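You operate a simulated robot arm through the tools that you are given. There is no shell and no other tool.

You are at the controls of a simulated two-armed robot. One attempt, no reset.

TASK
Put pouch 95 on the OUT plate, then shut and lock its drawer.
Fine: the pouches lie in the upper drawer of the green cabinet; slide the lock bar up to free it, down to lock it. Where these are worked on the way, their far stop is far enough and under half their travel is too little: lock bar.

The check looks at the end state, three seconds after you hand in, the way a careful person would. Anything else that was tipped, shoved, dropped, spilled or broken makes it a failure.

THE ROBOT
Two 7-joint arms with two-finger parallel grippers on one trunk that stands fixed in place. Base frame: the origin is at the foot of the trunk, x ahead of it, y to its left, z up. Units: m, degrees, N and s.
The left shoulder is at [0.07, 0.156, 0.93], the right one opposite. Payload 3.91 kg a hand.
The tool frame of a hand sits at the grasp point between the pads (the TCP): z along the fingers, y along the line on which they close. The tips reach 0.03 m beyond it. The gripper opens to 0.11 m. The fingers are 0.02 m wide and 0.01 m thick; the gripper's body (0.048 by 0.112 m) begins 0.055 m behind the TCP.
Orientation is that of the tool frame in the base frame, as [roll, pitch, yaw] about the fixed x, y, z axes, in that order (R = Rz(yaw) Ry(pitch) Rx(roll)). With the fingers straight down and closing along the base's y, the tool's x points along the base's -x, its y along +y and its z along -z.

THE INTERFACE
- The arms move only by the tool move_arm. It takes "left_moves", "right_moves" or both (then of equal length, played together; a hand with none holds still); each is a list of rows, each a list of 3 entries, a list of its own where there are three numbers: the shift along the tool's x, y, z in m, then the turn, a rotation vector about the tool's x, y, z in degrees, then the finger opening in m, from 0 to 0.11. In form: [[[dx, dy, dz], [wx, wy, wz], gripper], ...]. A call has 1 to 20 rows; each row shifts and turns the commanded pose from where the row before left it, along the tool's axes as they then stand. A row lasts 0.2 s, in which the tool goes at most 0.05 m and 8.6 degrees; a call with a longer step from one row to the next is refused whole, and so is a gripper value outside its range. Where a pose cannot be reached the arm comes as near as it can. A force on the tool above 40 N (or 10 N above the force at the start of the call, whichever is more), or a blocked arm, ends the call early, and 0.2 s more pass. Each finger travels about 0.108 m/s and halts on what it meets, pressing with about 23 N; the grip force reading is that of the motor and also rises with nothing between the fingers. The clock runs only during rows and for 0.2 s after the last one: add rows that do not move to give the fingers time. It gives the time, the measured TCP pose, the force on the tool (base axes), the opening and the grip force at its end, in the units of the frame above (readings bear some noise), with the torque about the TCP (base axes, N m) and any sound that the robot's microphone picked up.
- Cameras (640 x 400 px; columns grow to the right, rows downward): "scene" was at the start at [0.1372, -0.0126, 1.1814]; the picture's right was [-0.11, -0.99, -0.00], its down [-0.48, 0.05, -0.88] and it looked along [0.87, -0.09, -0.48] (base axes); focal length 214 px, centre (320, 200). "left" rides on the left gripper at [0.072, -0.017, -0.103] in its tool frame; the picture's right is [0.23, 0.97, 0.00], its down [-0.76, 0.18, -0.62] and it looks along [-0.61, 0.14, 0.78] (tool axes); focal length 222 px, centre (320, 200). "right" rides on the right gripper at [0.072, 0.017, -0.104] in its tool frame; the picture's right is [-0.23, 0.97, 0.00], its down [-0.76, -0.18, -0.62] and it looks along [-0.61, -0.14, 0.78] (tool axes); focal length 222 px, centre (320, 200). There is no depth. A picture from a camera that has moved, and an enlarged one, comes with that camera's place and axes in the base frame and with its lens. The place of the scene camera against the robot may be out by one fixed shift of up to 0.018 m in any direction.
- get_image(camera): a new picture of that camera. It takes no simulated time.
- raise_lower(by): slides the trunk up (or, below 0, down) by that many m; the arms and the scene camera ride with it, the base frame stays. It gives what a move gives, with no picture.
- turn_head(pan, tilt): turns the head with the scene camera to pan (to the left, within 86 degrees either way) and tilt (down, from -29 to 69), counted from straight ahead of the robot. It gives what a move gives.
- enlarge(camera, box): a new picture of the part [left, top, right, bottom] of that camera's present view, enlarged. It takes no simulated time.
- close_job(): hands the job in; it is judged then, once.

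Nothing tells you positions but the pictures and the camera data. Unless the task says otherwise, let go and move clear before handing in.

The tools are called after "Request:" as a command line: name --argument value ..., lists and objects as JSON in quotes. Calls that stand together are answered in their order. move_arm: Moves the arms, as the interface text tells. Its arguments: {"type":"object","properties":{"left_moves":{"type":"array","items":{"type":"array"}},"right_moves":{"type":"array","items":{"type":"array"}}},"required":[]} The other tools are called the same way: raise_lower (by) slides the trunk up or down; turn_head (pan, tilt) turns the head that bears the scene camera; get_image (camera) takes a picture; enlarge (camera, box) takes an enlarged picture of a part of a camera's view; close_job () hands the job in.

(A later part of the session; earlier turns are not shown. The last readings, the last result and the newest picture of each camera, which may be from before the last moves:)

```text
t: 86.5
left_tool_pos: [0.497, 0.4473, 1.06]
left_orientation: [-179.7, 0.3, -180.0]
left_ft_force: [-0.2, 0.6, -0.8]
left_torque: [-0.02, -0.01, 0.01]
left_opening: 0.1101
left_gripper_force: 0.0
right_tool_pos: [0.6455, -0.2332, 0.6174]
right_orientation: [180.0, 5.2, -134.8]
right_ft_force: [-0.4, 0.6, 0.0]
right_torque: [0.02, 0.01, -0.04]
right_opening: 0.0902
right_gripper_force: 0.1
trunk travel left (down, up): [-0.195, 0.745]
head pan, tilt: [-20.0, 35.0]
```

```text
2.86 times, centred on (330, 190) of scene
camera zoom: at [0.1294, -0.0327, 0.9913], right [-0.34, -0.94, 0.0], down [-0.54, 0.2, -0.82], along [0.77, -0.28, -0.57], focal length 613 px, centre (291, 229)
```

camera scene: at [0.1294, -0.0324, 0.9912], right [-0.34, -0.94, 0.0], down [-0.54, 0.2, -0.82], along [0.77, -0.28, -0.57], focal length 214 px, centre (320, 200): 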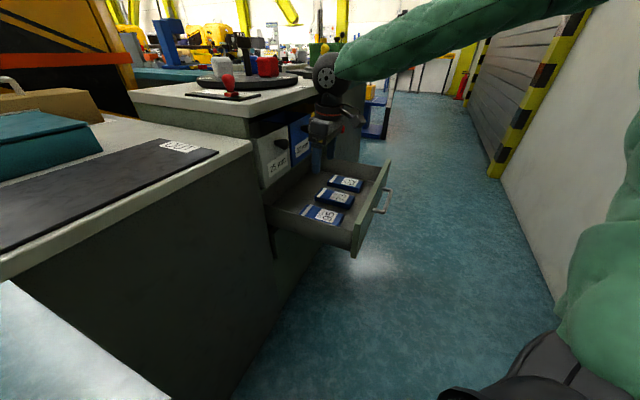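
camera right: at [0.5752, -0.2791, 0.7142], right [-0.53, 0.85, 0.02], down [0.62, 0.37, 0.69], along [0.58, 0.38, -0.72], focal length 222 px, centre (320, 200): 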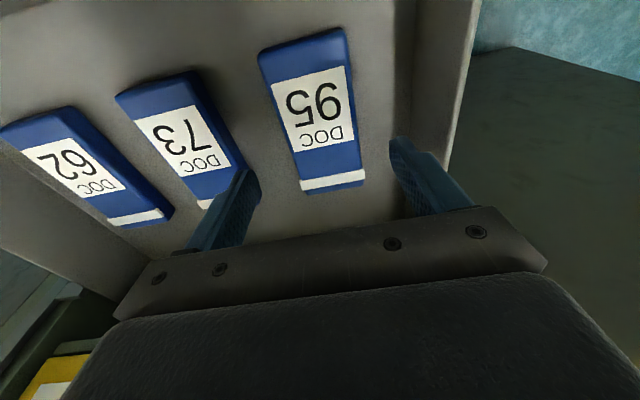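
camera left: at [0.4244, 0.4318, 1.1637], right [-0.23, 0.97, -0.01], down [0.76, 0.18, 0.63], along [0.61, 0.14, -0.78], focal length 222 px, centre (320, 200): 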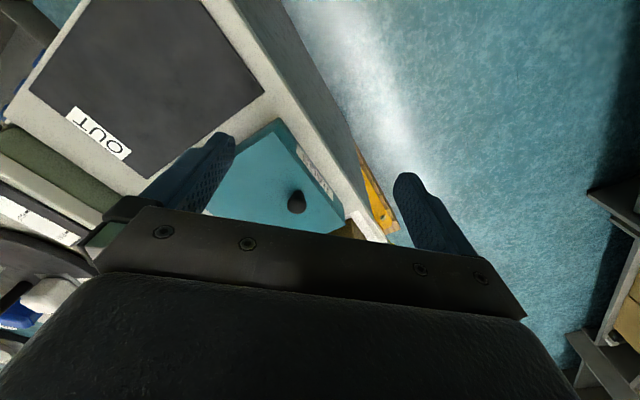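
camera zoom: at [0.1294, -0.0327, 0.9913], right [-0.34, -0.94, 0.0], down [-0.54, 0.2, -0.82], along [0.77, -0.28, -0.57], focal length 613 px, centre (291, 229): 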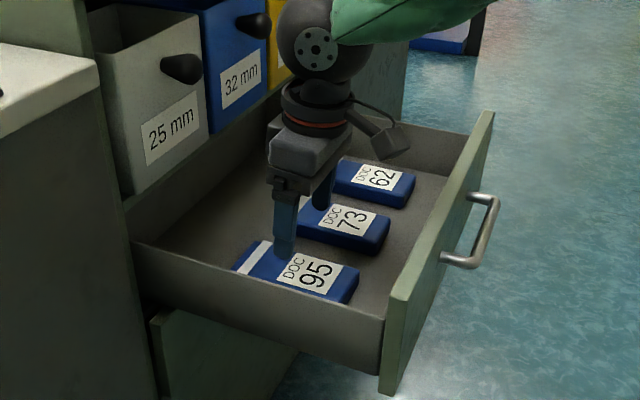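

The pouch top is nearer z 0.53, and the fingers straddle it symmetrically. I'll descend to about z 0.545 and look again.

Request:
move_arm --right_moves '[[[0, 0.001, 0.03], [0, 0, 0], 0.09], [[0, 0.001, 0.025], [0, 0, 0], 0.09], [[0, 0, 0.018], [0, 0, 0], 0.09]]'

Request:
get_image --camera "right"

Request:
enlarge --camera "scene" --box '[290, 150, 390, 240]'

```text
t: 87.3
left_tool_pos: [0.4973, 0.4477, 1.0606]
left_orientation: [-179.6, 0.4, -180.0]
left_ft_force: [1.0, -0.1, -0.2]
left_torque: [0.0, -0.03, 0.01]
left_opening: 0.1101
left_gripper_force: 0.1
right_tool_pos: [0.6485, -0.2254, 0.5467]
right_orientation: [179.8, 5.2, -134.8]
right_ft_force: [-0.6, 0.2, -0.3]
right_torque: [-0.02, 0.01, 0.04]
right_opening: 0.0902
right_gripper_force: 0.0
trunk travel left (down, up): [-0.195, 0.745]
head pan, tilt: [-20.0, 35.0]
```

```text
taken
camera right: at [0.5793, -0.2733, 0.6436], right [-0.53, 0.85, 0.02], down [0.62, 0.37, 0.69], along [0.57, 0.38, -0.73], focal length 222 px, centre (320, 200)
```

right: 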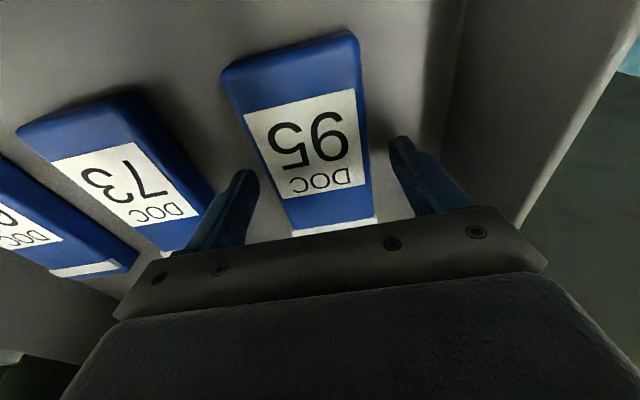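

```text
4.44 times, centred on (340, 195) of scene
camera zoom: at [0.1293, -0.0327, 0.9913], right [-0.34, -0.94, 0.0], down [-0.54, 0.2, -0.82], along [0.77, -0.28, -0.57], focal length 953 px, centre (231, 222)
```

zoom: 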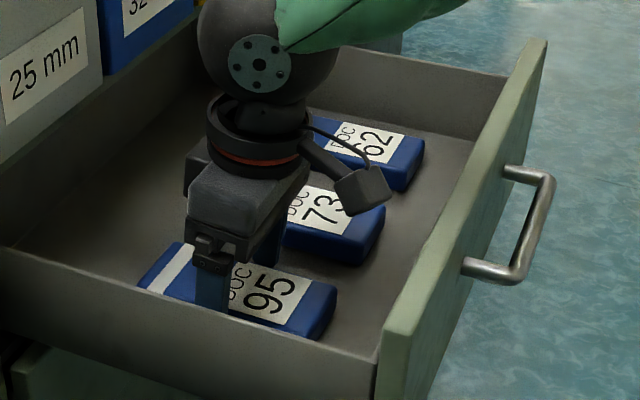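

The fingertips are just below the pouch top (z≈0.523). I'll go down another 1.2 cm and close gently.

Request:
move_arm --right_moves '[[[0, 0, 0.006], [0, 0, 0], 0.09], [[0, 0, 0.006], [0, 0, 0], 0.09], [[0, 0, 0], [0, 0, 0], 0.09]]'

Request:
get_image --camera "right"

```text
t: 88.1
left_tool_pos: [0.4949, 0.448, 1.0609]
left_orientation: [-179.7, 0.5, 180.0]
left_ft_force: [-0.7, 0.5, 0.7]
left_torque: [-0.02, 0.0, -0.03]
left_opening: 0.11
left_gripper_force: 0.0
right_tool_pos: [0.6513, -0.2245, 0.5385]
right_orientation: [-179.9, 5.2, -134.8]
right_ft_force: [0.5, -0.3, 29.6]
right_torque: [0.87, 1.15, 0.05]
right_opening: 0.0899
right_gripper_force: 0.2
trunk travel left (down, up): [-0.195, 0.745]
head pan, tilt: [-20.0, 35.0]
```

```text
taken
camera right: at [0.5805, -0.272, 0.635], right [-0.53, 0.85, 0.02], down [0.62, 0.37, 0.69], along [0.58, 0.38, -0.72], focal length 222 px, centre (320, 200)
```

right: 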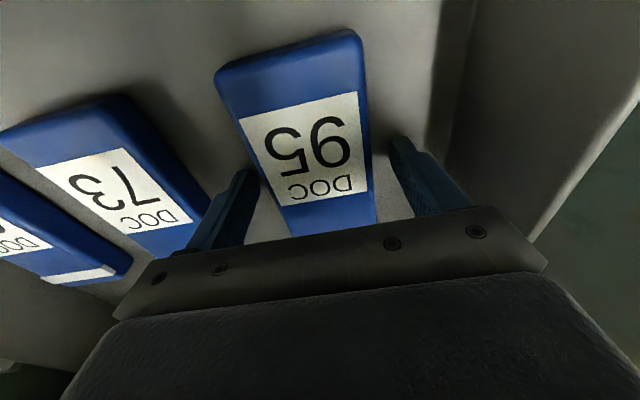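

The tips touched the drawer floor (about 30 N). I'll lift 4 mm and then close on the pouch.

Request:
move_arm --right_moves '[[[0, 0, -0.005], [0, 0, 0], 0.09], [[0, 0, 0], [0, 0, 0], 0.075], [[0, 0, 0], [0, 0, 0], 0.065], [[0, 0, 0], [0, 0, 0], 0.055], [[0, 0, 0], [0, 0, 0], 0.04], [[0, 0, 0], [0, 0, 0], 0.03], [[0, 0, 0], [0, 0, 0], 0.03]]'

Request:
get_image --camera "right"

```text
t: 89.7
left_tool_pos: [0.4967, 0.4474, 1.0599]
left_orientation: [-179.6, 0.3, -180.0]
left_ft_force: [-0.9, 0.3, -0.5]
left_torque: [-0.03, 0.01, 0.03]
left_opening: 0.11
left_gripper_force: 0.2
right_tool_pos: [0.6498, -0.2267, 0.5407]
right_orientation: [180.0, 5.2, -134.8]
right_ft_force: [-0.3, -0.1, -0.5]
right_torque: [0.02, 0.01, 0.04]
right_opening: 0.0655
right_gripper_force: 23.2
trunk travel left (down, up): [-0.195, 0.745]
head pan, tilt: [-20.0, 35.0]
```

```text
taken
camera right: at [0.5801, -0.2735, 0.6377], right [-0.53, 0.85, 0.02], down [0.62, 0.37, 0.69], along [0.57, 0.38, -0.73], focal length 222 px, centre (320, 200)
```

right: 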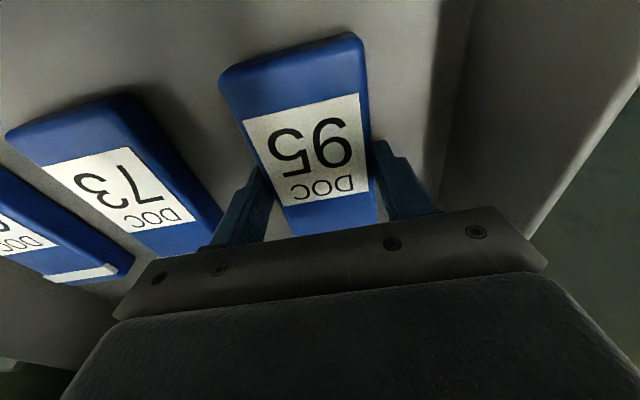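

I have the pouch, with 65 mm held between the pads. I'll lift straight up slowly.

Request:
move_arm --right_moves '[[[-0.0009, 0, -0.01], [0, 0, 0], 0.03], [[-0.0017, 0, -0.02], [0, 0, 0], 0.03], [[-0.0026, 0, -0.03], [0, 0, 0], 0.03], [[-0.0026, 0, -0.03], [0, 0, 0], 0.03], [[-0.0026, 0, -0.03], [0, 0, 0], 0.03], [[-0.0026, 0, -0.03], [0, 0, 0], 0.03]]'

Request:
get_image --camera "right"

Request:
get_image --camera "scene"

```text
t: 91.1
left_tool_pos: [0.4968, 0.4474, 1.06]
left_orientation: [-179.6, 0.2, 180.0]
left_ft_force: [-0.1, 0.7, 0.1]
left_torque: [0.02, -0.03, 0.01]
left_opening: 0.11
left_gripper_force: 0.2
right_tool_pos: [0.6509, -0.2254, 0.6938]
right_orientation: [179.9, 5.1, -134.9]
right_ft_force: [-0.3, -0.8, -0.9]
right_torque: [-0.02, 0.02, 0.02]
right_opening: 0.0655
right_gripper_force: 22.6
trunk travel left (down, up): [-0.195, 0.745]
head pan, tilt: [-20.0, 35.0]
```

```text
taken
camera right: at [0.5818, -0.2731, 0.7899], right [-0.53, 0.85, 0.02], down [0.62, 0.37, 0.69], along [0.57, 0.38, -0.73], focal length 222 px, centre (320, 200)
```

right: 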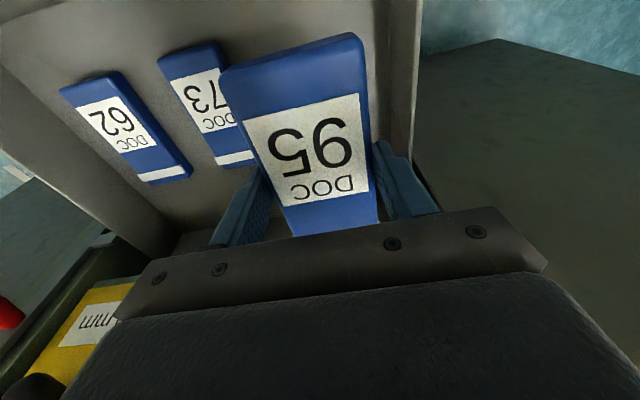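

```text
taken
camera scene: at [0.1291, -0.0325, 0.9913], right [-0.34, -0.94, 0.0], down [-0.54, 0.2, -0.82], along [0.77, -0.28, -0.57], focal length 214 px, centre (320, 200)
```

scene: 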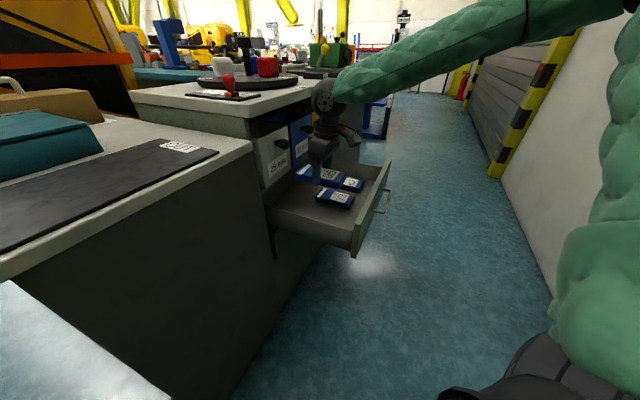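

Pouch 95 is held level and the other two are undisturbed. Next I'll raise it above counter height and draw it back from the cabinet.

Request:
move_arm --right_moves '[[[0.0067, 0, -0.039], [0, 0, 0], 0.03], [[0.0067, 0, -0.039], [0, 0, 0], 0.03], [[0.0067, 0, -0.039], [0, 0, 0], 0.03], [[0.0067, 0, -0.039], [0, 0, 0], 0.03], [[0.0067, 0, -0.039], [0, 0, 0], 0.03], [[0.0067, 0, -0.039], [0, 0, 0], 0.03], [[0.0067, 0, -0.03], [0, 0, 0], 0.03]]'

Request:
get_image --camera "scene"

```text
t: 92.7
left_tool_pos: [0.4961, 0.4468, 1.0599]
left_orientation: [-179.7, 0.4, -180.0]
left_ft_force: [0.8, -0.1, -0.3]
left_torque: [0.02, 0.02, 0.02]
left_opening: 0.1099
left_gripper_force: 0.0
right_tool_pos: [0.5965, -0.2778, 0.9518]
right_orientation: [179.9, 5.2, -134.8]
right_ft_force: [-0.4, 0.0, -0.3]
right_torque: [-0.01, 0.01, -0.03]
right_opening: 0.0651
right_gripper_force: 23.0
trunk travel left (down, up): [-0.195, 0.745]
head pan, tilt: [-20.0, 35.0]
```

```text
taken
camera scene: at [0.129, -0.0326, 0.9913], right [-0.34, -0.94, 0.0], down [-0.54, 0.2, -0.82], along [0.77, -0.28, -0.57], focal length 214 px, centre (320, 200)
```

scene: 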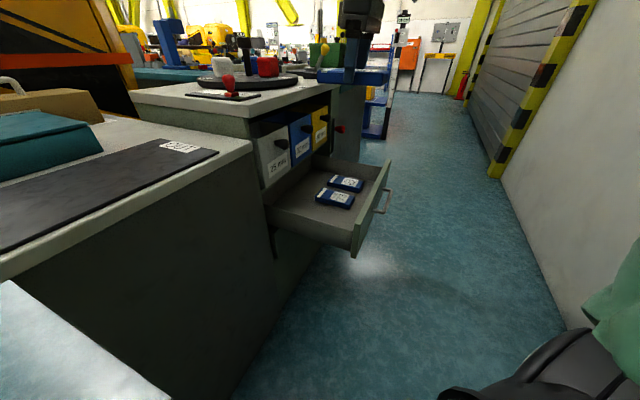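

The pouch is above counter height. I'll check it in the wrist camera and turn the heading back to 0 here in free space.

Request:
move_arm --right_moves '[[[0, 0, 0], [0.67, 0, 7.47], 0.03], [[0, 0, 0], [0.67, 0, 7.47], 0.03], [[0, 0, 0], [0.67, 0, 7.47], 0.03], [[0, 0, 0], [0.67, 0, 7.47], 0.03], [[0, 0, 0], [0.67, 0, 7.47], 0.03], [[0, 0, 0], [0.67, 0, 7.47], 0.03]]'

Request:
get_image --camera "right"

Request:
turn_head --pan 10 --tilt 35

Request:
get_image --camera "scene"

```text
t: 94.1
left_tool_pos: [0.4972, 0.4478, 1.0603]
left_orientation: [-179.8, 0.2, -179.9]
left_ft_force: [0.8, -0.5, 0.5]
left_torque: [-0.02, 0.01, -0.04]
left_opening: 0.1101
left_gripper_force: 0.1
right_tool_pos: [0.5982, -0.2754, 0.9515]
right_orientation: [-180.0, 5.1, -179.9]
right_ft_force: [0.8, -0.3, -0.7]
right_torque: [0.05, 0.04, 0.01]
right_opening: 0.0652
right_gripper_force: 22.6
trunk travel left (down, up): [-0.195, 0.745]
head pan, tilt: [-20.0, 35.0]
```

```text
taken
camera right: at [0.5168, -0.26, 1.0481], right [0.22, 0.97, 0.02], down [0.7, -0.18, 0.69], along [0.67, -0.14, -0.73], focal length 222 px, centre (320, 200)
```

right: 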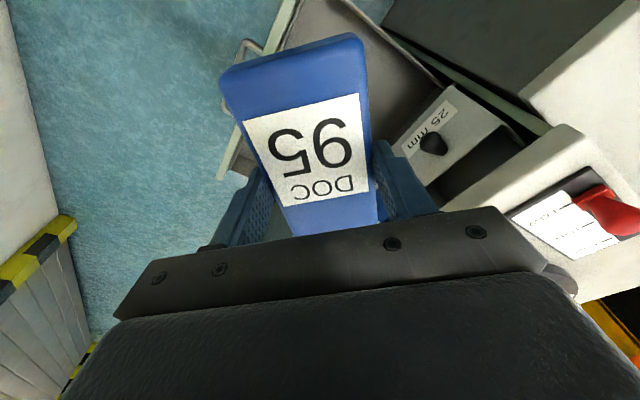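

```text
t: 95.1
left_tool_pos: [0.4976, 0.4469, 1.0608]
left_orientation: [-179.7, 0.3, -180.0]
left_ft_force: [0.4, -0.9, 1.0]
left_torque: [-0.02, 0.0, -0.02]
left_opening: 0.1099
left_gripper_force: 0.1
right_tool_pos: [0.5983, -0.2756, 0.9507]
right_orientation: [179.9, 5.1, -179.7]
right_ft_force: [-0.2, 0.1, -1.6]
right_torque: [-0.04, 0.01, -0.01]
right_opening: 0.0654
right_gripper_force: 23.7
trunk travel left (down, up): [-0.195, 0.745]
head pan, tilt: [10.0, 35.0]
```

```text
taken
camera scene: at [0.1332, 0.0127, 0.9913], right [0.17, -0.98, 0.0], down [-0.57, -0.1, -0.82], along [0.81, 0.14, -0.57], focal length 214 px, centre (320, 200)
```

scene: 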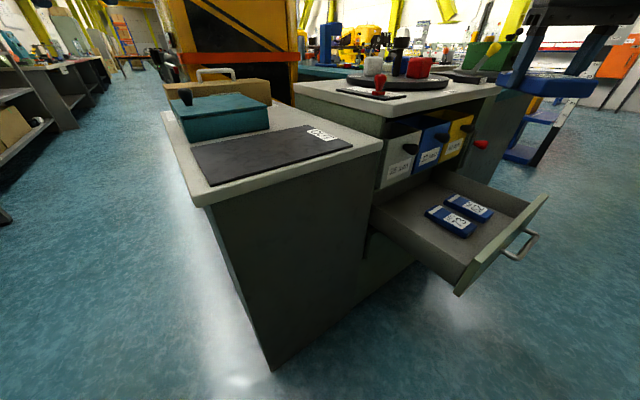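

The pouch is firmly held and level. I'll swing it around the cabinet corner over free space toward the OUT plate.

Request:
move_arm --right_moves '[[[0.0195, 0.035, -0.0017], [0, 0, 0], 0.03], [[0.0195, 0.035, -0.0017], [0, 0, 0], 0.03], [[0.0195, 0.035, -0.0017], [0, 0, 0], 0.03], [[0.0195, 0.035, -0.0017], [0, 0, 0], 0.03], [[0.0195, 0.035, -0.0017], [0, 0, 0], 0.03]]'

Request:
get_image --camera "scene"

```text
t: 96.3
left_tool_pos: [0.4973, 0.4483, 1.0601]
left_orientation: [-179.6, 0.3, -180.0]
left_ft_force: [0.6, 0.1, -0.1]
left_torque: [0.01, 0.01, 0.01]
left_opening: 0.11
left_gripper_force: 0.0
right_tool_pos: [0.4994, -0.104, 0.9499]
right_orientation: [-180.0, 5.0, -179.8]
right_ft_force: [-0.5, 0.0, -0.9]
right_torque: [-0.01, -0.01, -0.03]
right_opening: 0.0653
right_gripper_force: 23.3
trunk travel left (down, up): [-0.195, 0.745]
head pan, tilt: [10.0, 35.0]
```

```text
taken
camera scene: at [0.1332, 0.0131, 0.9913], right [0.17, -0.98, 0.0], down [-0.57, -0.1, -0.82], along [0.81, 0.14, -0.57], focal length 214 px, centre (320, 200)
```

scene: 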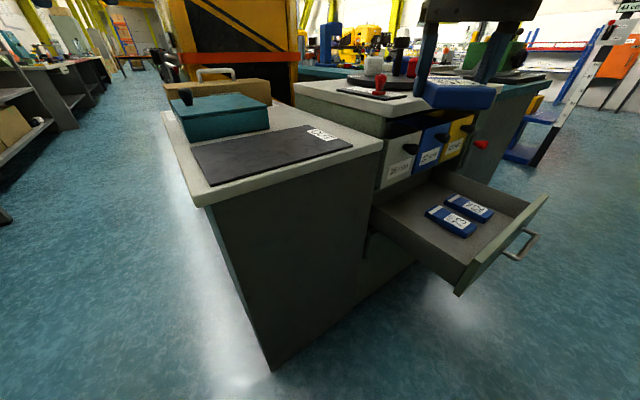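

Request:
move_arm --right_moves '[[[-0.005, 0.04, 0.0005], [0, 0, 0], 0.03], [[-0.01, 0.04, 0.0009], [0, 0, 0], 0.03], [[-0.012, 0.04, 0.001], [0, 0, 0], 0.03], [[-0.012, 0.04, 0.001], [0, 0, 0], 0.03]]'

Request:
get_image --camera "scene"

Request:
get_image --camera "right"

```text
t: 97.3
left_tool_pos: [0.4974, 0.4479, 1.0603]
left_orientation: [-179.7, 0.3, -180.0]
left_ft_force: [0.8, -0.5, -0.6]
left_torque: [0.0, 0.04, -0.01]
left_opening: 0.1102
left_gripper_force: 0.1
right_tool_pos: [0.5188, -0.0224, 0.9504]
right_orientation: [-180.0, 5.1, -179.9]
right_ft_force: [0.5, -0.6, -1.2]
right_torque: [0.01, 0.05, 0.0]
right_opening: 0.0653
right_gripper_force: 23.3
right hand out of reach, approached as far as the arm can: row 3, 4
trunk travel left (down, up): [-0.195, 0.745]
head pan, tilt: [10.0, 35.0]
```

```text
taken
camera scene: at [0.1333, 0.013, 0.9914], right [0.17, -0.98, 0.0], down [-0.57, -0.1, -0.82], along [0.81, 0.14, -0.57], focal length 214 px, centre (320, 200)
```

scene: 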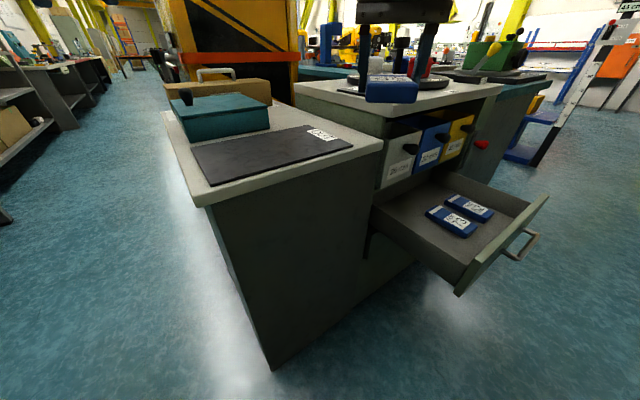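

```text
taken
camera right: at [0.437, -0.0066, 1.0473], right [0.22, 0.97, 0.02], down [0.7, -0.18, 0.69], along [0.67, -0.14, -0.73], focal length 222 px, centre (320, 200)
```

right: 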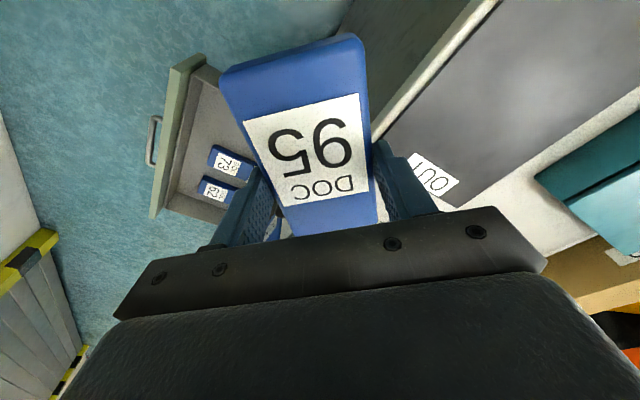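

The limit again depends on hand heading. Turning the heading to −45°, which also aligns the pouch with the plate's long side, should free the wrist. I'll rotate here at a safe height, then continue left.

Request:
move_arm --right_moves '[[[0.005, -0.02, 0], [0.67, 0, 7.47], 0.03], [[0, 0, 0], [0.67, 0, 7.47], 0.03], [[0, 0, 0], [0.67, 0, 7.47], 0.03], [[0, 0, 0], [0.67, 0, 7.47], 0.03], [[0, 0, 0], [0.67, 0, 7.47], 0.03], [[0, 0, 0], [0.67, 0, 7.47], 0.03]]'

Request:
get_image --camera "scene"

```text
t: 98.7
left_tool_pos: [0.4956, 0.4481, 1.0601]
left_orientation: [-179.8, 0.2, 180.0]
left_ft_force: [0.6, -0.3, 0.1]
left_torque: [0.0, -0.03, 0.0]
left_opening: 0.1097
left_gripper_force: 0.2
right_tool_pos: [0.5137, -0.0442, 0.9534]
right_orientation: [-179.9, 5.1, 135.1]
right_ft_force: [-0.4, 0.7, -1.0]
right_torque: [0.0, 0.0, -0.02]
right_opening: 0.0657
right_gripper_force: 23.0
trunk travel left (down, up): [-0.195, 0.745]
head pan, tilt: [10.0, 35.0]
```

```text
taken
camera scene: at [0.1333, 0.0128, 0.9913], right [0.17, -0.98, 0.0], down [-0.57, -0.1, -0.82], along [0.81, 0.14, -0.57], focal length 214 px, centre (320, 200)
```

scene: 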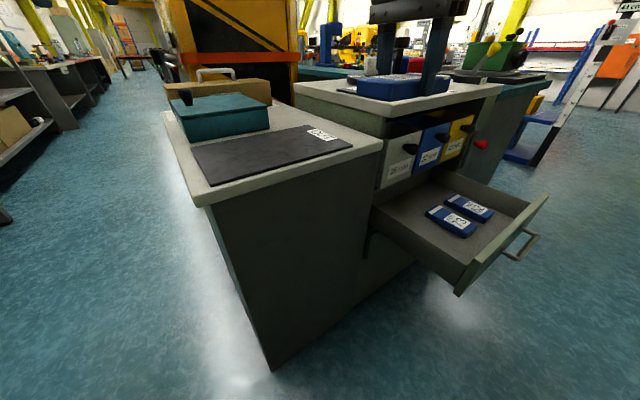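

Request:
move_arm --right_moves '[[[0.0163, 0.033, -0.0015], [0, 0, 0], 0.03], [[0.0163, 0.033, -0.0015], [0, 0, 0], 0.03], [[0.0163, 0.033, -0.0015], [0, 0, 0], 0.03], [[0.0163, 0.033, -0.0015], [0, 0, 0], 0.03], [[0.0163, 0.033, -0.0015], [0, 0, 0], 0.03], [[0.0163, 0.033, -0.0015], [0, 0, 0], 0.03]]'

Request:
get_image --camera "scene"

Request:
get_image --camera "right"

```text
t: 100.1
left_tool_pos: [0.4969, 0.4476, 1.0595]
left_orientation: [-179.7, 0.3, 179.9]
left_ft_force: [-0.9, -0.4, 0.8]
left_torque: [-0.02, -0.03, 0.02]
left_opening: 0.1102
left_gripper_force: 0.1
right_tool_pos: [0.5176, -0.0317, 0.9534]
right_orientation: [-180.0, 5.1, 135.2]
right_ft_force: [0.0, 0.6, -1.6]
right_torque: [0.02, 0.02, -0.01]
right_opening: 0.0654
right_gripper_force: 23.4
right hand out of reach, approached as far as the arm can: row 1, 2, 3, 4, 5, 6
trunk travel left (down, up): [-0.195, 0.745]
head pan, tilt: [10.0, 35.0]
```

```text
taken
camera scene: at [0.1333, 0.0129, 0.9913], right [0.17, -0.98, 0.0], down [-0.57, -0.1, -0.82], along [0.81, 0.14, -0.57], focal length 214 px, centre (320, 200)
```

scene: 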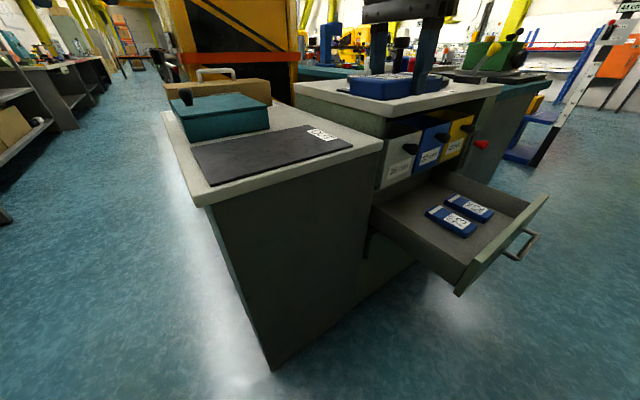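

```text
taken
camera right: at [0.472, 0.0353, 1.0503], right [0.85, 0.53, 0.02], down [0.37, -0.62, 0.69], along [0.38, -0.58, -0.73], focal length 222 px, centre (320, 200)
```

right: 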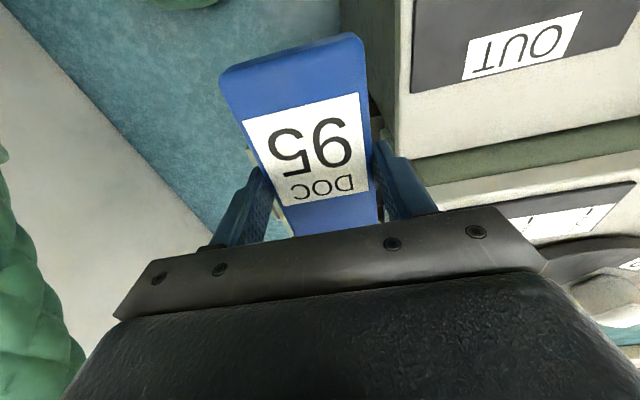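

The stop is positional rather than due to heading. I'll test a wider arc: rise, extend forward over the counter's free front corner, and then go left, keeping the pouch well above everything.

Request:
move_arm --right_moves '[[[-0.003, 0, -0.035], [0, 0, 0], 0.03], [[-0.003, 0, -0.035], [0, 0, 0], 0.03], [[-0.03, 0.0195, 0.0027], [0, 0, 0], 0.03], [[-0.03, 0.0195, 0.0027], [0, 0, 0], 0.03], [[-0.03, 0.0195, 0.0027], [0, 0, 0], 0.03], [[-0.03, 0.0195, 0.0027], [0, 0, 0], 0.03]]'

Request:
get_image --camera "scene"

```text
t: 101.5
left_tool_pos: [0.4991, 0.449, 1.0585]
left_orientation: [-179.7, 0.1, -180.0]
left_ft_force: [0.1, 0.1, 0.3]
left_torque: [-0.04, 0.06, -0.01]
left_opening: 0.1102
left_gripper_force: 0.1
right_tool_pos: [0.6651, -0.0967, 1.0067]
right_orientation: [-179.9, 5.0, 135.2]
right_ft_force: [0.5, -0.6, -1.6]
right_torque: [-0.01, 0.03, -0.03]
right_opening: 0.0655
right_gripper_force: 22.9
right hand out of reach, approached as far as the arm can: row 1, 2, 3, 4, 5
trunk travel left (down, up): [-0.195, 0.745]
head pan, tilt: [10.0, 35.0]
```

```text
taken
camera scene: at [0.1346, 0.0129, 0.991], right [0.17, -0.98, 0.0], down [-0.57, -0.1, -0.82], along [0.81, 0.14, -0.58], focal length 214 px, centre (320, 200)
```

scene: 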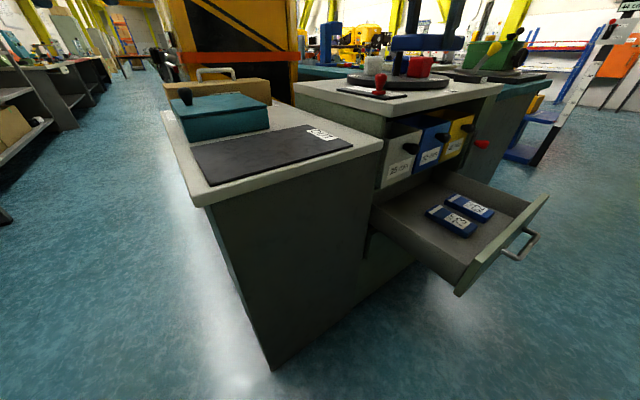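

Reachable here. I'll try going left from this more extended position.

Request:
move_arm --right_moves '[[[0.0212, 0.0212, -0.0019], [0, 0, 0], 0.03], [[0.0212, 0.0212, -0.0019], [0, 0, 0], 0.03], [[0.0212, 0.0212, -0.0019], [0, 0, 0], 0.03], [[0.0212, 0.0212, -0.0019], [0, 0, 0], 0.03], [[0.0212, 0.0212, -0.0019], [0, 0, 0], 0.03]]'

Request:
get_image --camera "scene"

```text
t: 102.7
left_tool_pos: [0.4969, 0.4469, 1.0596]
left_orientation: [-179.7, 0.3, 180.0]
left_ft_force: [0.1, 0.7, -0.5]
left_torque: [0.03, 0.01, 0.02]
left_opening: 0.1098
left_gripper_force: 0.1
right_tool_pos: [0.6646, -0.0961, 1.0084]
right_orientation: [-179.9, 5.1, 135.2]
right_ft_force: [-0.2, -0.4, -1.5]
right_torque: [-0.03, 0.01, 0.02]
right_opening: 0.0654
right_gripper_force: 23.0
right hand out of reach, approached as far as the arm can: row 1, 2, 3, 4, 5
trunk travel left (down, up): [-0.195, 0.745]
head pan, tilt: [10.0, 35.0]
```

```text
taken
camera scene: at [0.1333, 0.0128, 0.9913], right [0.17, -0.98, 0.0], down [-0.57, -0.1, -0.82], along [0.81, 0.14, -0.57], focal length 214 px, centre (320, 200)
```

scene: 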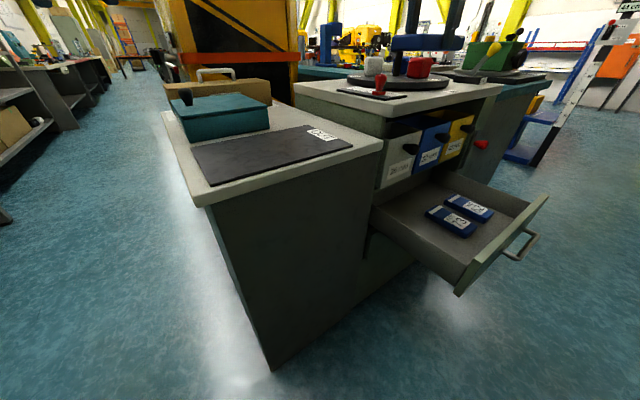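

No progress at this heading, so −45° may be near the opposite wrist limit. I'll return to (0.54,-0.09) and turn the heading to +45° to test from there.

Request:
move_arm --right_moves '[[[0.031, -0.028, 0.0133], [0, 0, 0], 0.03], [[0.031, -0.028, 0.0133], [0, 0, 0], 0.03], [[0.031, -0.028, 0.0133], [0, 0, 0], 0.03], [[0, 0, 0], [-0.67, 0, -7.47], 0.03], [[0, 0, 0], [-0.67, 0, -7.47], 0.03], [[0, 0, 0], [-0.67, 0, -7.47], 0.03], [[0, 0, 0], [-0.67, 0, -7.47], 0.03], [[0, 0, 0], [-0.67, 0, -7.47], 0.03], [[0, 0, 0], [-0.67, 0, -7.47], 0.03], [[0, 0, 0], [-0.67, 0, -7.47], 0.03], [[0, 0, 0], [-0.67, 0, -7.47], 0.03], [[0, 0, 0], [-0.67, 0, -7.47], 0.03], [[0, 0, 0], [-0.67, 0, -7.47], 0.03], [[0, 0, 0], [-0.67, 0, -7.47], 0.03], [[0, 0, 0], [-0.67, 0, -7.47], 0.03]]'

Request:
move_arm --right_moves '[[[0.0, 0.03, 0], [0, 0, 0], 0.03], [[-0.01, 0.03, 0.001], [0, 0, 0], 0.03], [[-0.015, 0.03, 0.0013], [0, 0, 0], 0.03], [[-0.015, 0.03, 0.0013], [0, 0, 0], 0.03]]'

Request:
get_image --camera "scene"

```text
t: 105.9
left_tool_pos: [0.498, 0.447, 1.0597]
left_orientation: [-179.6, 0.3, -180.0]
left_ft_force: [0.1, -0.5, -0.3]
left_torque: [0.0, 0.0, 0.01]
left_opening: 0.1098
left_gripper_force: 0.1
right_tool_pos: [0.54, -0.0913, 0.9609]
right_orientation: [179.9, 5.0, -134.7]
right_ft_force: [0.4, -0.2, -1.0]
right_torque: [-0.02, 0.01, -0.02]
right_opening: 0.0654
right_gripper_force: 22.8
trunk travel left (down, up): [-0.195, 0.745]
head pan, tilt: [10.0, 35.0]
```

```text
t: 106.9
left_tool_pos: [0.4962, 0.4478, 1.0601]
left_orientation: [-179.7, 0.4, 180.0]
left_ft_force: [-1.2, 0.1, 0.2]
left_torque: [-0.03, -0.04, 0.02]
left_opening: 0.1101
left_gripper_force: 0.2
right_tool_pos: [0.494, -0.0096, 0.962]
right_orientation: [180.0, 5.3, -134.8]
right_ft_force: [-0.7, -0.1, -1.0]
right_torque: [0.0, -0.03, 0.02]
right_opening: 0.0654
right_gripper_force: 23.0
right hand out of reach, approached as far as the arm can: row 4
trunk travel left (down, up): [-0.195, 0.745]
head pan, tilt: [10.0, 35.0]
```

```text
taken
camera scene: at [0.1321, 0.0129, 0.9916], right [0.17, -0.98, 0.0], down [-0.56, -0.1, -0.82], along [0.81, 0.14, -0.57], focal length 214 px, centre (320, 200)
```

scene: 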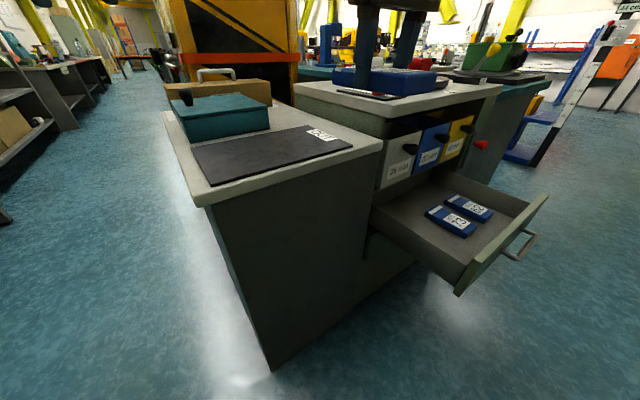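

The right arm can't swing past y≈0 with the tool down, but the left arm serves the plate easily. I'll plan a mid-air handover. The right hand turns to heading 90° so the pouch lies along y, and the left hand takes its left end with a tilted grip. First I'll rotate the right hand.

Request:
move_arm --right_moves '[[[0.021, -0.021, -0.0019], [0, 0, 0], 0.03], [[0.01, -0.01, -0.0009], [0, 0, 0], 0.03], [[0, 0, 0], [-0.67, 0, -7.47], 0.03], [[0, 0, 0], [-0.67, 0, -7.47], 0.03], [[0, 0, 0], [-0.67, 0, -7.47], 0.03], [[0, 0, 0], [-0.67, 0, -7.47], 0.03], [[0, 0, 0], [-0.67, 0, -7.47], 0.03], [[0, 0, 0], [-0.67, 0, -7.47], 0.03]]'

Request:
turn_head --pan 5 --tilt 15

Request:
get_image --camera "scene"

Request:
get_image --camera "right"

```text
t: 108.7
left_tool_pos: [0.4964, 0.4465, 1.0607]
left_orientation: [-179.7, 0.3, -179.9]
left_ft_force: [0.4, -0.8, -0.1]
left_torque: [0.03, 0.02, -0.01]
left_opening: 0.11
left_gripper_force: 0.0
right_tool_pos: [0.494, -0.0547, 0.9623]
right_orientation: [179.9, 5.2, -89.7]
right_ft_force: [-0.3, -0.5, -0.1]
right_torque: [-0.04, -0.03, 0.01]
right_opening: 0.0654
right_gripper_force: 23.1
trunk travel left (down, up): [-0.195, 0.745]
head pan, tilt: [10.0, 35.0]
```

```text
t: 109.5
left_tool_pos: [0.4977, 0.4481, 1.0596]
left_orientation: [-179.7, 0.3, 180.0]
left_ft_force: [-0.2, -0.5, -0.7]
left_torque: [0.01, 0.01, -0.03]
left_opening: 0.1101
left_gripper_force: 0.0
right_tool_pos: [0.4929, -0.0542, 0.9626]
right_orientation: [180.0, 5.1, -89.8]
right_ft_force: [0.0, 0.4, -0.8]
right_torque: [-0.03, -0.02, -0.01]
right_opening: 0.0653
right_gripper_force: 23.1
trunk travel left (down, up): [-0.195, 0.745]
head pan, tilt: [5.0, 15.0]
```

```text
taken
camera scene: at [0.1395, 0.0057, 1.0232], right [0.09, -1.0, 0.0], down [-0.26, -0.02, -0.97], along [0.96, 0.08, -0.26], focal length 214 px, centre (320, 200)
```

scene: 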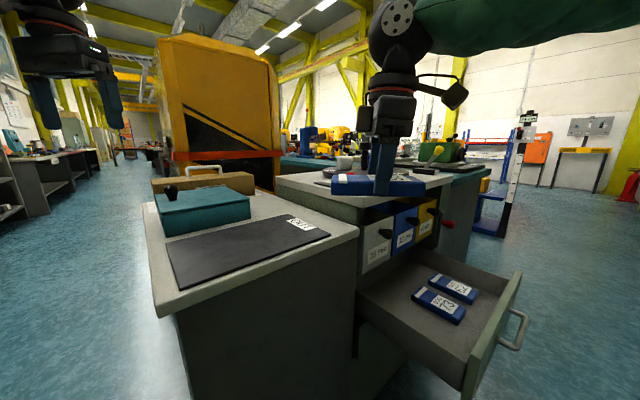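

```text
taken
camera right: at [0.4763, -0.1373, 1.0591], right [-0.97, 0.22, 0.02], down [0.18, 0.7, 0.69], along [0.14, 0.68, -0.72], focal length 222 px, centre (320, 200)
```

right: 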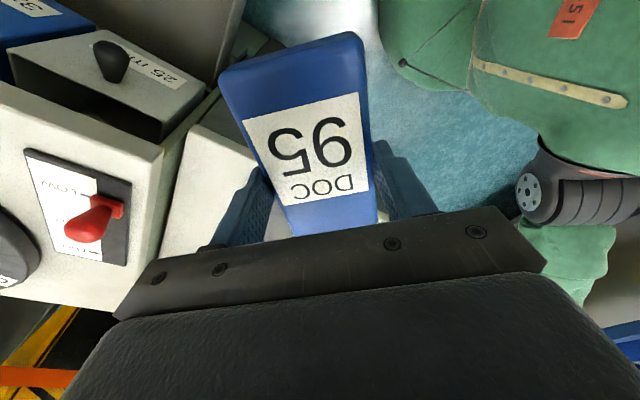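

The pouch now lies along y, held at its middle with its left end free. Before the handover I'll test whether this heading reaches farther left.

Request:
move_arm --right_moves '[[[-0.03, 0, 0.0026], [0, 0, 0], 0.03], [[-0.03, 0, 0.0026], [0, 0, 0], 0.03], [[-0.03, 0, 0.0026], [0, 0, 0], 0.03], [[-0.03, 0, 0.0026], [0, 0, 0], 0.03], [[-0.03, 0, 0.0026], [0, 0, 0], 0.03], [[-0.03, 0, 0.0026], [0, 0, 0], 0.03]]'

```text
t: 110.9
left_tool_pos: [0.4962, 0.4474, 1.061]
left_orientation: [-179.8, 0.2, 179.9]
left_ft_force: [0.5, -0.2, -1.4]
left_torque: [0.02, 0.0, 0.02]
left_opening: 0.11
left_gripper_force: 0.1
right_tool_pos: [0.4928, -0.0039, 0.9625]
right_orientation: [180.0, 5.2, -89.7]
right_ft_force: [0.1, -0.5, -0.3]
right_torque: [0.01, 0.0, 0.03]
right_opening: 0.0656
right_gripper_force: 23.1
right hand out of reach, approached as far as the arm can: row 2, 3, 4, 5, 6
trunk travel left (down, up): [-0.195, 0.745]
head pan, tilt: [5.0, 15.0]
```

The limit sits at y≈0 whatever the heading. I'll check whether a different height relative to the shoulder helps, by raising the trunk 0.15 m and moving the hand back down and left.

Request:
raise_lower --by 0.15

Request:
move_arm --right_moves '[[[0.003, 0, 0.04], [0, 0, 0], 0.03], [[0.003, 0, 0.04], [0, 0, 0], 0.03], [[0.003, 0, 0.04], [0, 0, 0], 0.03], [[-0.03, 0, 0.0026], [0, 0, 0], 0.03], [[-0.03, 0, 0.0026], [0, 0, 0], 0.03], [[-0.03, 0, 0.0026], [0, 0, 0], 0.03]]'

```text
t: 112.7
left_tool_pos: [0.497, 0.4474, 1.2092]
left_orientation: [-179.7, 0.3, -180.0]
left_ft_force: [-0.4, 0.4, -0.3]
left_torque: [0.02, -0.02, -0.01]
left_opening: 0.1103
left_gripper_force: 0.1
right_tool_pos: [0.4936, -0.0048, 1.1112]
right_orientation: [179.9, 5.2, -89.8]
right_ft_force: [-0.7, -0.1, -0.9]
right_torque: [0.01, 0.0, 0.01]
right_opening: 0.0656
right_gripper_force: 22.3
trunk travel left (down, up): [-0.345, 0.595]
head pan, tilt: [5.0, 15.0]
```

```text
t: 114.0
left_tool_pos: [0.4975, 0.4476, 1.2094]
left_orientation: [-179.8, 0.3, -180.0]
left_ft_force: [-0.6, 0.4, 0.9]
left_torque: [0.01, 0.0, -0.01]
left_opening: 0.1101
left_gripper_force: 0.1
right_tool_pos: [0.4937, 0.0074, 0.9918]
right_orientation: [179.9, 5.1, -89.8]
right_ft_force: [1.7, 0.0, -1.5]
right_torque: [0.0, 0.01, 0.01]
right_opening: 0.0653
right_gripper_force: 22.9
right hand out of reach, approached as far as the arm can: row 4, 5, 6
trunk travel left (down, up): [-0.345, 0.595]
head pan, tilt: [5.0, 15.0]
```

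Only a centimetre of gain, so I'll do the handover. I'll ease the right hand back slightly and turn the left hand to heading −90°, still out at y≈0.45.

Request:
move_arm --right_moves '[[[0.028, 0, -0.0024], [0, 0, 0], 0.03], [[0, 0, 0], [0, 0, 0], 0.03], [[0, 0, 0], [0, 0, 0], 0.03], [[0, 0, 0], [0, 0, 0], 0.03], [[0, 0, 0], [0, 0, 0], 0.03], [[0, 0, 0], [0, 0, 0], 0.03], [[0, 0, 0], [0, 0, 0], 0.03], [[0, 0, 0], [0, 0, 0], 0.03], [[0, 0, 0], [0, 0, 0], 0.03], [[0, 0, 0], [0, 0, 0], 0.03], [[0, 0, 0], [0, 0, 0], 0.03], [[0, 0, 0], [0, 0, 0], 0.03], [[0, 0, 0], [0, 0, 0], 0.03], [[0, 0, 0], [0, 0, 0], 0.03], [[0, 0, 0], [0, 0, 0], 0.03], [[0, 0, 0], [0, 0, 0], 0.03], [[0, 0, 0], [0, 0, 0], 0.03]]' --left_moves '[[[0, 0, 0], [0, 0, 8.2], 0.11], [[0, 0, 0], [0, 0, 8.2], 0.11], [[0, 0, 0], [0, 0, 8.2], 0.11], [[0, 0, 0], [0, 0, 8.2], 0.11], [[0, 0, 0], [0, 0, 8.2], 0.11], [[0, 0, 0], [0, 0, 8.2], 0.11], [[0, 0, 0], [0, 0, 8.2], 0.11], [[0, 0, 0], [0, 0, 8.2], 0.11], [[0, 0, 0], [0, 0, 8.2], 0.11], [[0, 0, 0], [0, 0, 8.2], 0.11], [[0, 0, 0], [0, 0, 8.0], 0.11], [[0, 0, 0], [0, -7.5, 0], 0.11], [[0, 0, 0], [0, -7.5, 0], 0.11], [[0, 0, 0], [0, -7.5, 0], 0.11], [[0, 0, 0], [0, -7.5, 0], 0.11], [[0, 0, 0], [0, -7.5, 0], 0.11], [[0, 0, 0], [0, -7.5, 0], 0.11]]'

Request:
turn_head --pan 20 --tilt 10

Request:
get_image --camera "scene"

Request:
get_image --camera "left"

```text
t: 117.7
left_tool_pos: [0.4966, 0.4484, 1.2091]
left_orientation: [179.6, 45.5, 89.7]
left_ft_force: [0.0, 0.3, -0.2]
left_torque: [-0.02, 0.01, 0.02]
left_opening: 0.1099
left_gripper_force: 0.1
right_tool_pos: [0.4936, -0.0193, 0.9914]
right_orientation: [180.0, 5.1, -89.8]
right_ft_force: [0.0, -0.3, -1.7]
right_torque: [-0.02, 0.02, -0.04]
right_opening: 0.0656
right_gripper_force: 23.4
trunk travel left (down, up): [-0.345, 0.595]
head pan, tilt: [5.0, 15.0]
```

```text
t: 118.4
left_tool_pos: [0.4969, 0.447, 1.209]
left_orientation: [179.6, 45.3, 89.7]
left_ft_force: [-0.4, 0.5, -0.4]
left_torque: [0.0, 0.01, 0.02]
left_opening: 0.1099
left_gripper_force: 0.1
right_tool_pos: [0.4941, -0.0195, 0.9905]
right_orientation: [180.0, 5.2, -89.8]
right_ft_force: [0.0, -0.4, -1.5]
right_torque: [0.04, 0.01, 0.03]
right_opening: 0.0652
right_gripper_force: 23.1
trunk travel left (down, up): [-0.345, 0.595]
head pan, tilt: [20.0, 10.0]
```

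```text
taken
camera scene: at [0.134, 0.0295, 1.1814], right [0.34, -0.94, 0.0], down [-0.16, -0.06, -0.98], along [0.93, 0.34, -0.17], focal length 214 px, centre (320, 200)
```

scene: 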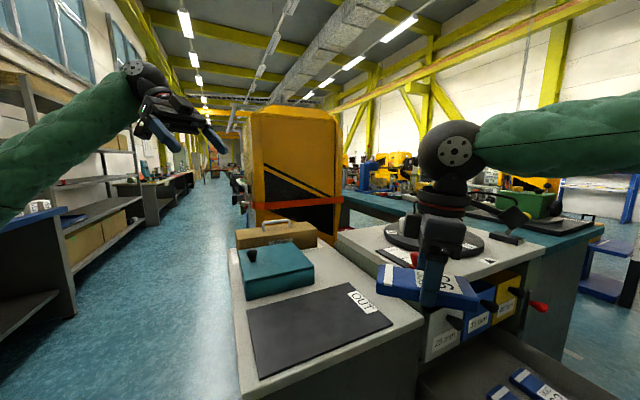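

```text
taken
camera left: at [0.4804, 0.5725, 1.231], right [0.97, 0.16, -0.16], down [0.17, -0.09, 0.98], along [0.14, -0.98, -0.12], focal length 222 px, centre (320, 200)
```

left: 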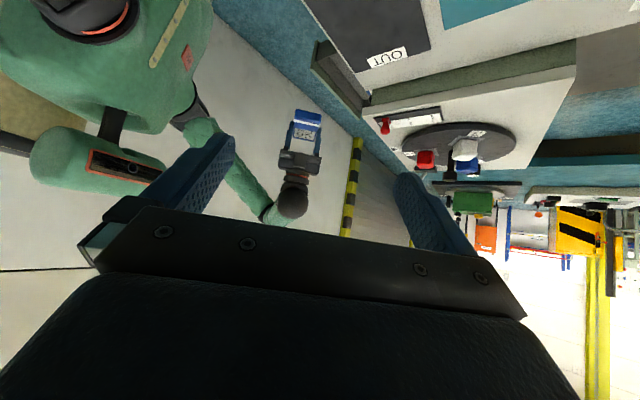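

Both hands are set as planned. I'll bring the left hand to a pre-handover point 10 cm back along its approach line.

Request:
move_arm --left_moves '[[[-0.0138, -0.0003, 0.0379], [0, 0, 0], 0.1], [[-0.0138, -0.0003, 0.0379], [0, 0, 0], 0.1], [[-0.0138, -0.0003, 0.0379], [0, 0, 0], 0.1], [[-0.0138, -0.0003, 0.0379], [0, 0, 0], 0.1], [[-0.0138, -0.0003, 0.0379], [0, 0, 0], 0.1], [[-0.0138, -0.0003, 0.0379], [0, 0, 0], 0.1], [[-0.0138, -0.0003, 0.0379], [0, 0, 0], 0.1], [[-0.0138, -0.0003, 0.0379], [0, 0, 0], 0.1], [[-0.0138, -0.0003, 0.0379], [0, 0, 0], 0.1]]'

Request:
get_image --camera "scene"

Request:
get_image --camera "left"

```text
t: 120.4
left_tool_pos: [0.4956, 0.1151, 1.0608]
left_orientation: [179.6, 45.3, 89.7]
left_ft_force: [-0.1, 0.0, 0.4]
left_torque: [-0.03, -0.01, 0.02]
left_opening: 0.1
left_gripper_force: 0.0
right_tool_pos: [0.4957, -0.0202, 0.9894]
right_orientation: [179.8, 5.2, -89.7]
right_ft_force: [-1.2, 0.0, -1.2]
right_torque: [-0.02, 0.01, -0.03]
right_opening: 0.0652
right_gripper_force: 22.1
trunk travel left (down, up): [-0.345, 0.595]
head pan, tilt: [20.0, 10.0]
```

```text
taken
camera scene: at [0.1344, 0.029, 1.1814], right [0.34, -0.94, 0.0], down [-0.16, -0.06, -0.98], along [0.93, 0.34, -0.17], focal length 214 px, centre (320, 200)
```

scene: 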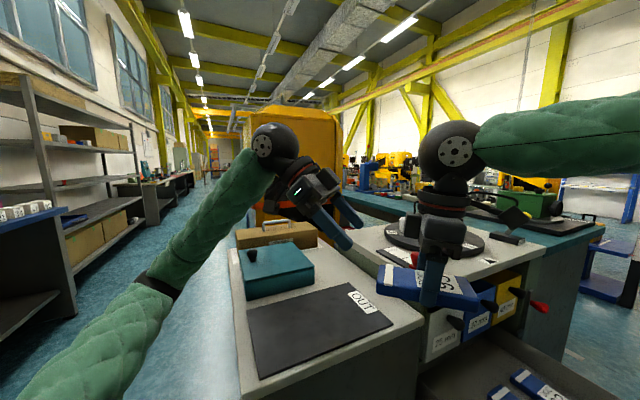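

```text
taken
camera left: at [0.4793, 0.2398, 1.0821], right [0.97, 0.16, -0.16], down [0.17, -0.09, 0.98], along [0.14, -0.98, -0.12], focal length 222 px, centre (320, 200)
```

left: 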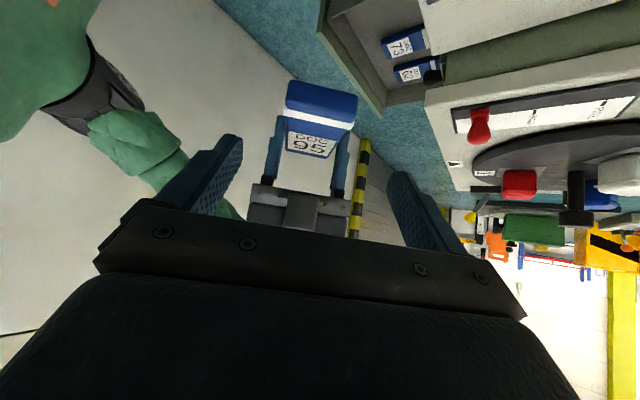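

The pouch end is centred between the left fingers. I'll advance 7 cm along the approach line and check.

Request:
move_arm --left_moves '[[[0.001, 0, 0.03], [0, 0, 0], 0.1], [[0.001, 0, 0.025], [0, 0, 0], 0.1], [[0, 0, 0.018], [0, 0, 0], 0.1]]'

Request:
get_image --camera "left"

Request:
enlarge --camera "scene" --box '[260, 110, 500, 330]'

Request:
get_image --camera "right"

```text
t: 121.2
left_tool_pos: [0.4948, 0.0677, 1.0063]
left_orientation: [179.6, 45.3, 89.8]
left_ft_force: [0.1, -0.2, 0.4]
left_torque: [0.02, -0.03, -0.02]
left_opening: 0.1
left_gripper_force: 0.0
right_tool_pos: [0.4945, -0.0205, 0.9898]
right_orientation: [179.9, 5.2, -89.7]
right_ft_force: [0.0, 0.5, -0.9]
right_torque: [-0.03, 0.03, -0.01]
right_opening: 0.0654
right_gripper_force: 23.0
trunk travel left (down, up): [-0.345, 0.595]
head pan, tilt: [20.0, 10.0]
```

```text
taken
camera left: at [0.4783, 0.1923, 1.0269], right [0.97, 0.16, -0.16], down [0.17, -0.09, 0.98], along [0.14, -0.98, -0.12], focal length 222 px, centre (320, 200)
```

left: 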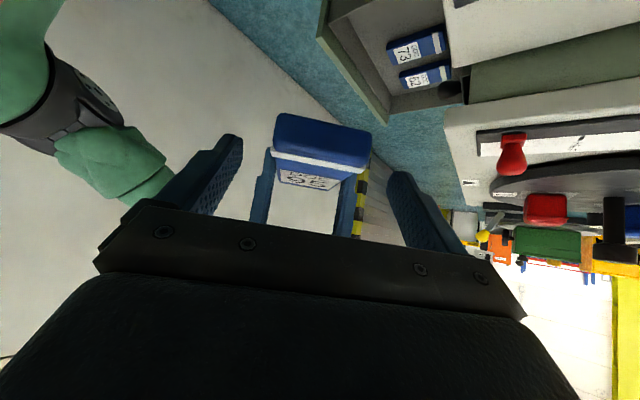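

```text
1.82 times, centred on (380, 220) of scene
camera zoom: at [0.1343, 0.0291, 1.1814], right [0.34, -0.94, 0.0], down [-0.16, -0.06, -0.98], along [0.93, 0.34, -0.17], focal length 390 px, centre (211, 164)
```

zoom: 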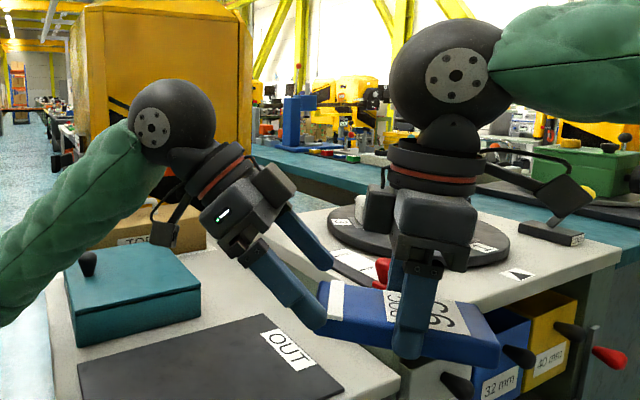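

```text
taken
camera right: at [0.4777, -0.1029, 1.0869], right [-0.97, 0.22, 0.02], down [0.18, 0.7, 0.69], along [0.14, 0.68, -0.72], focal length 222 px, centre (320, 200)
```

right: 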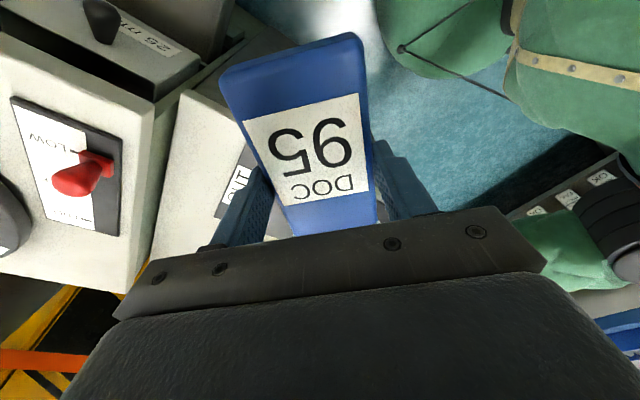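

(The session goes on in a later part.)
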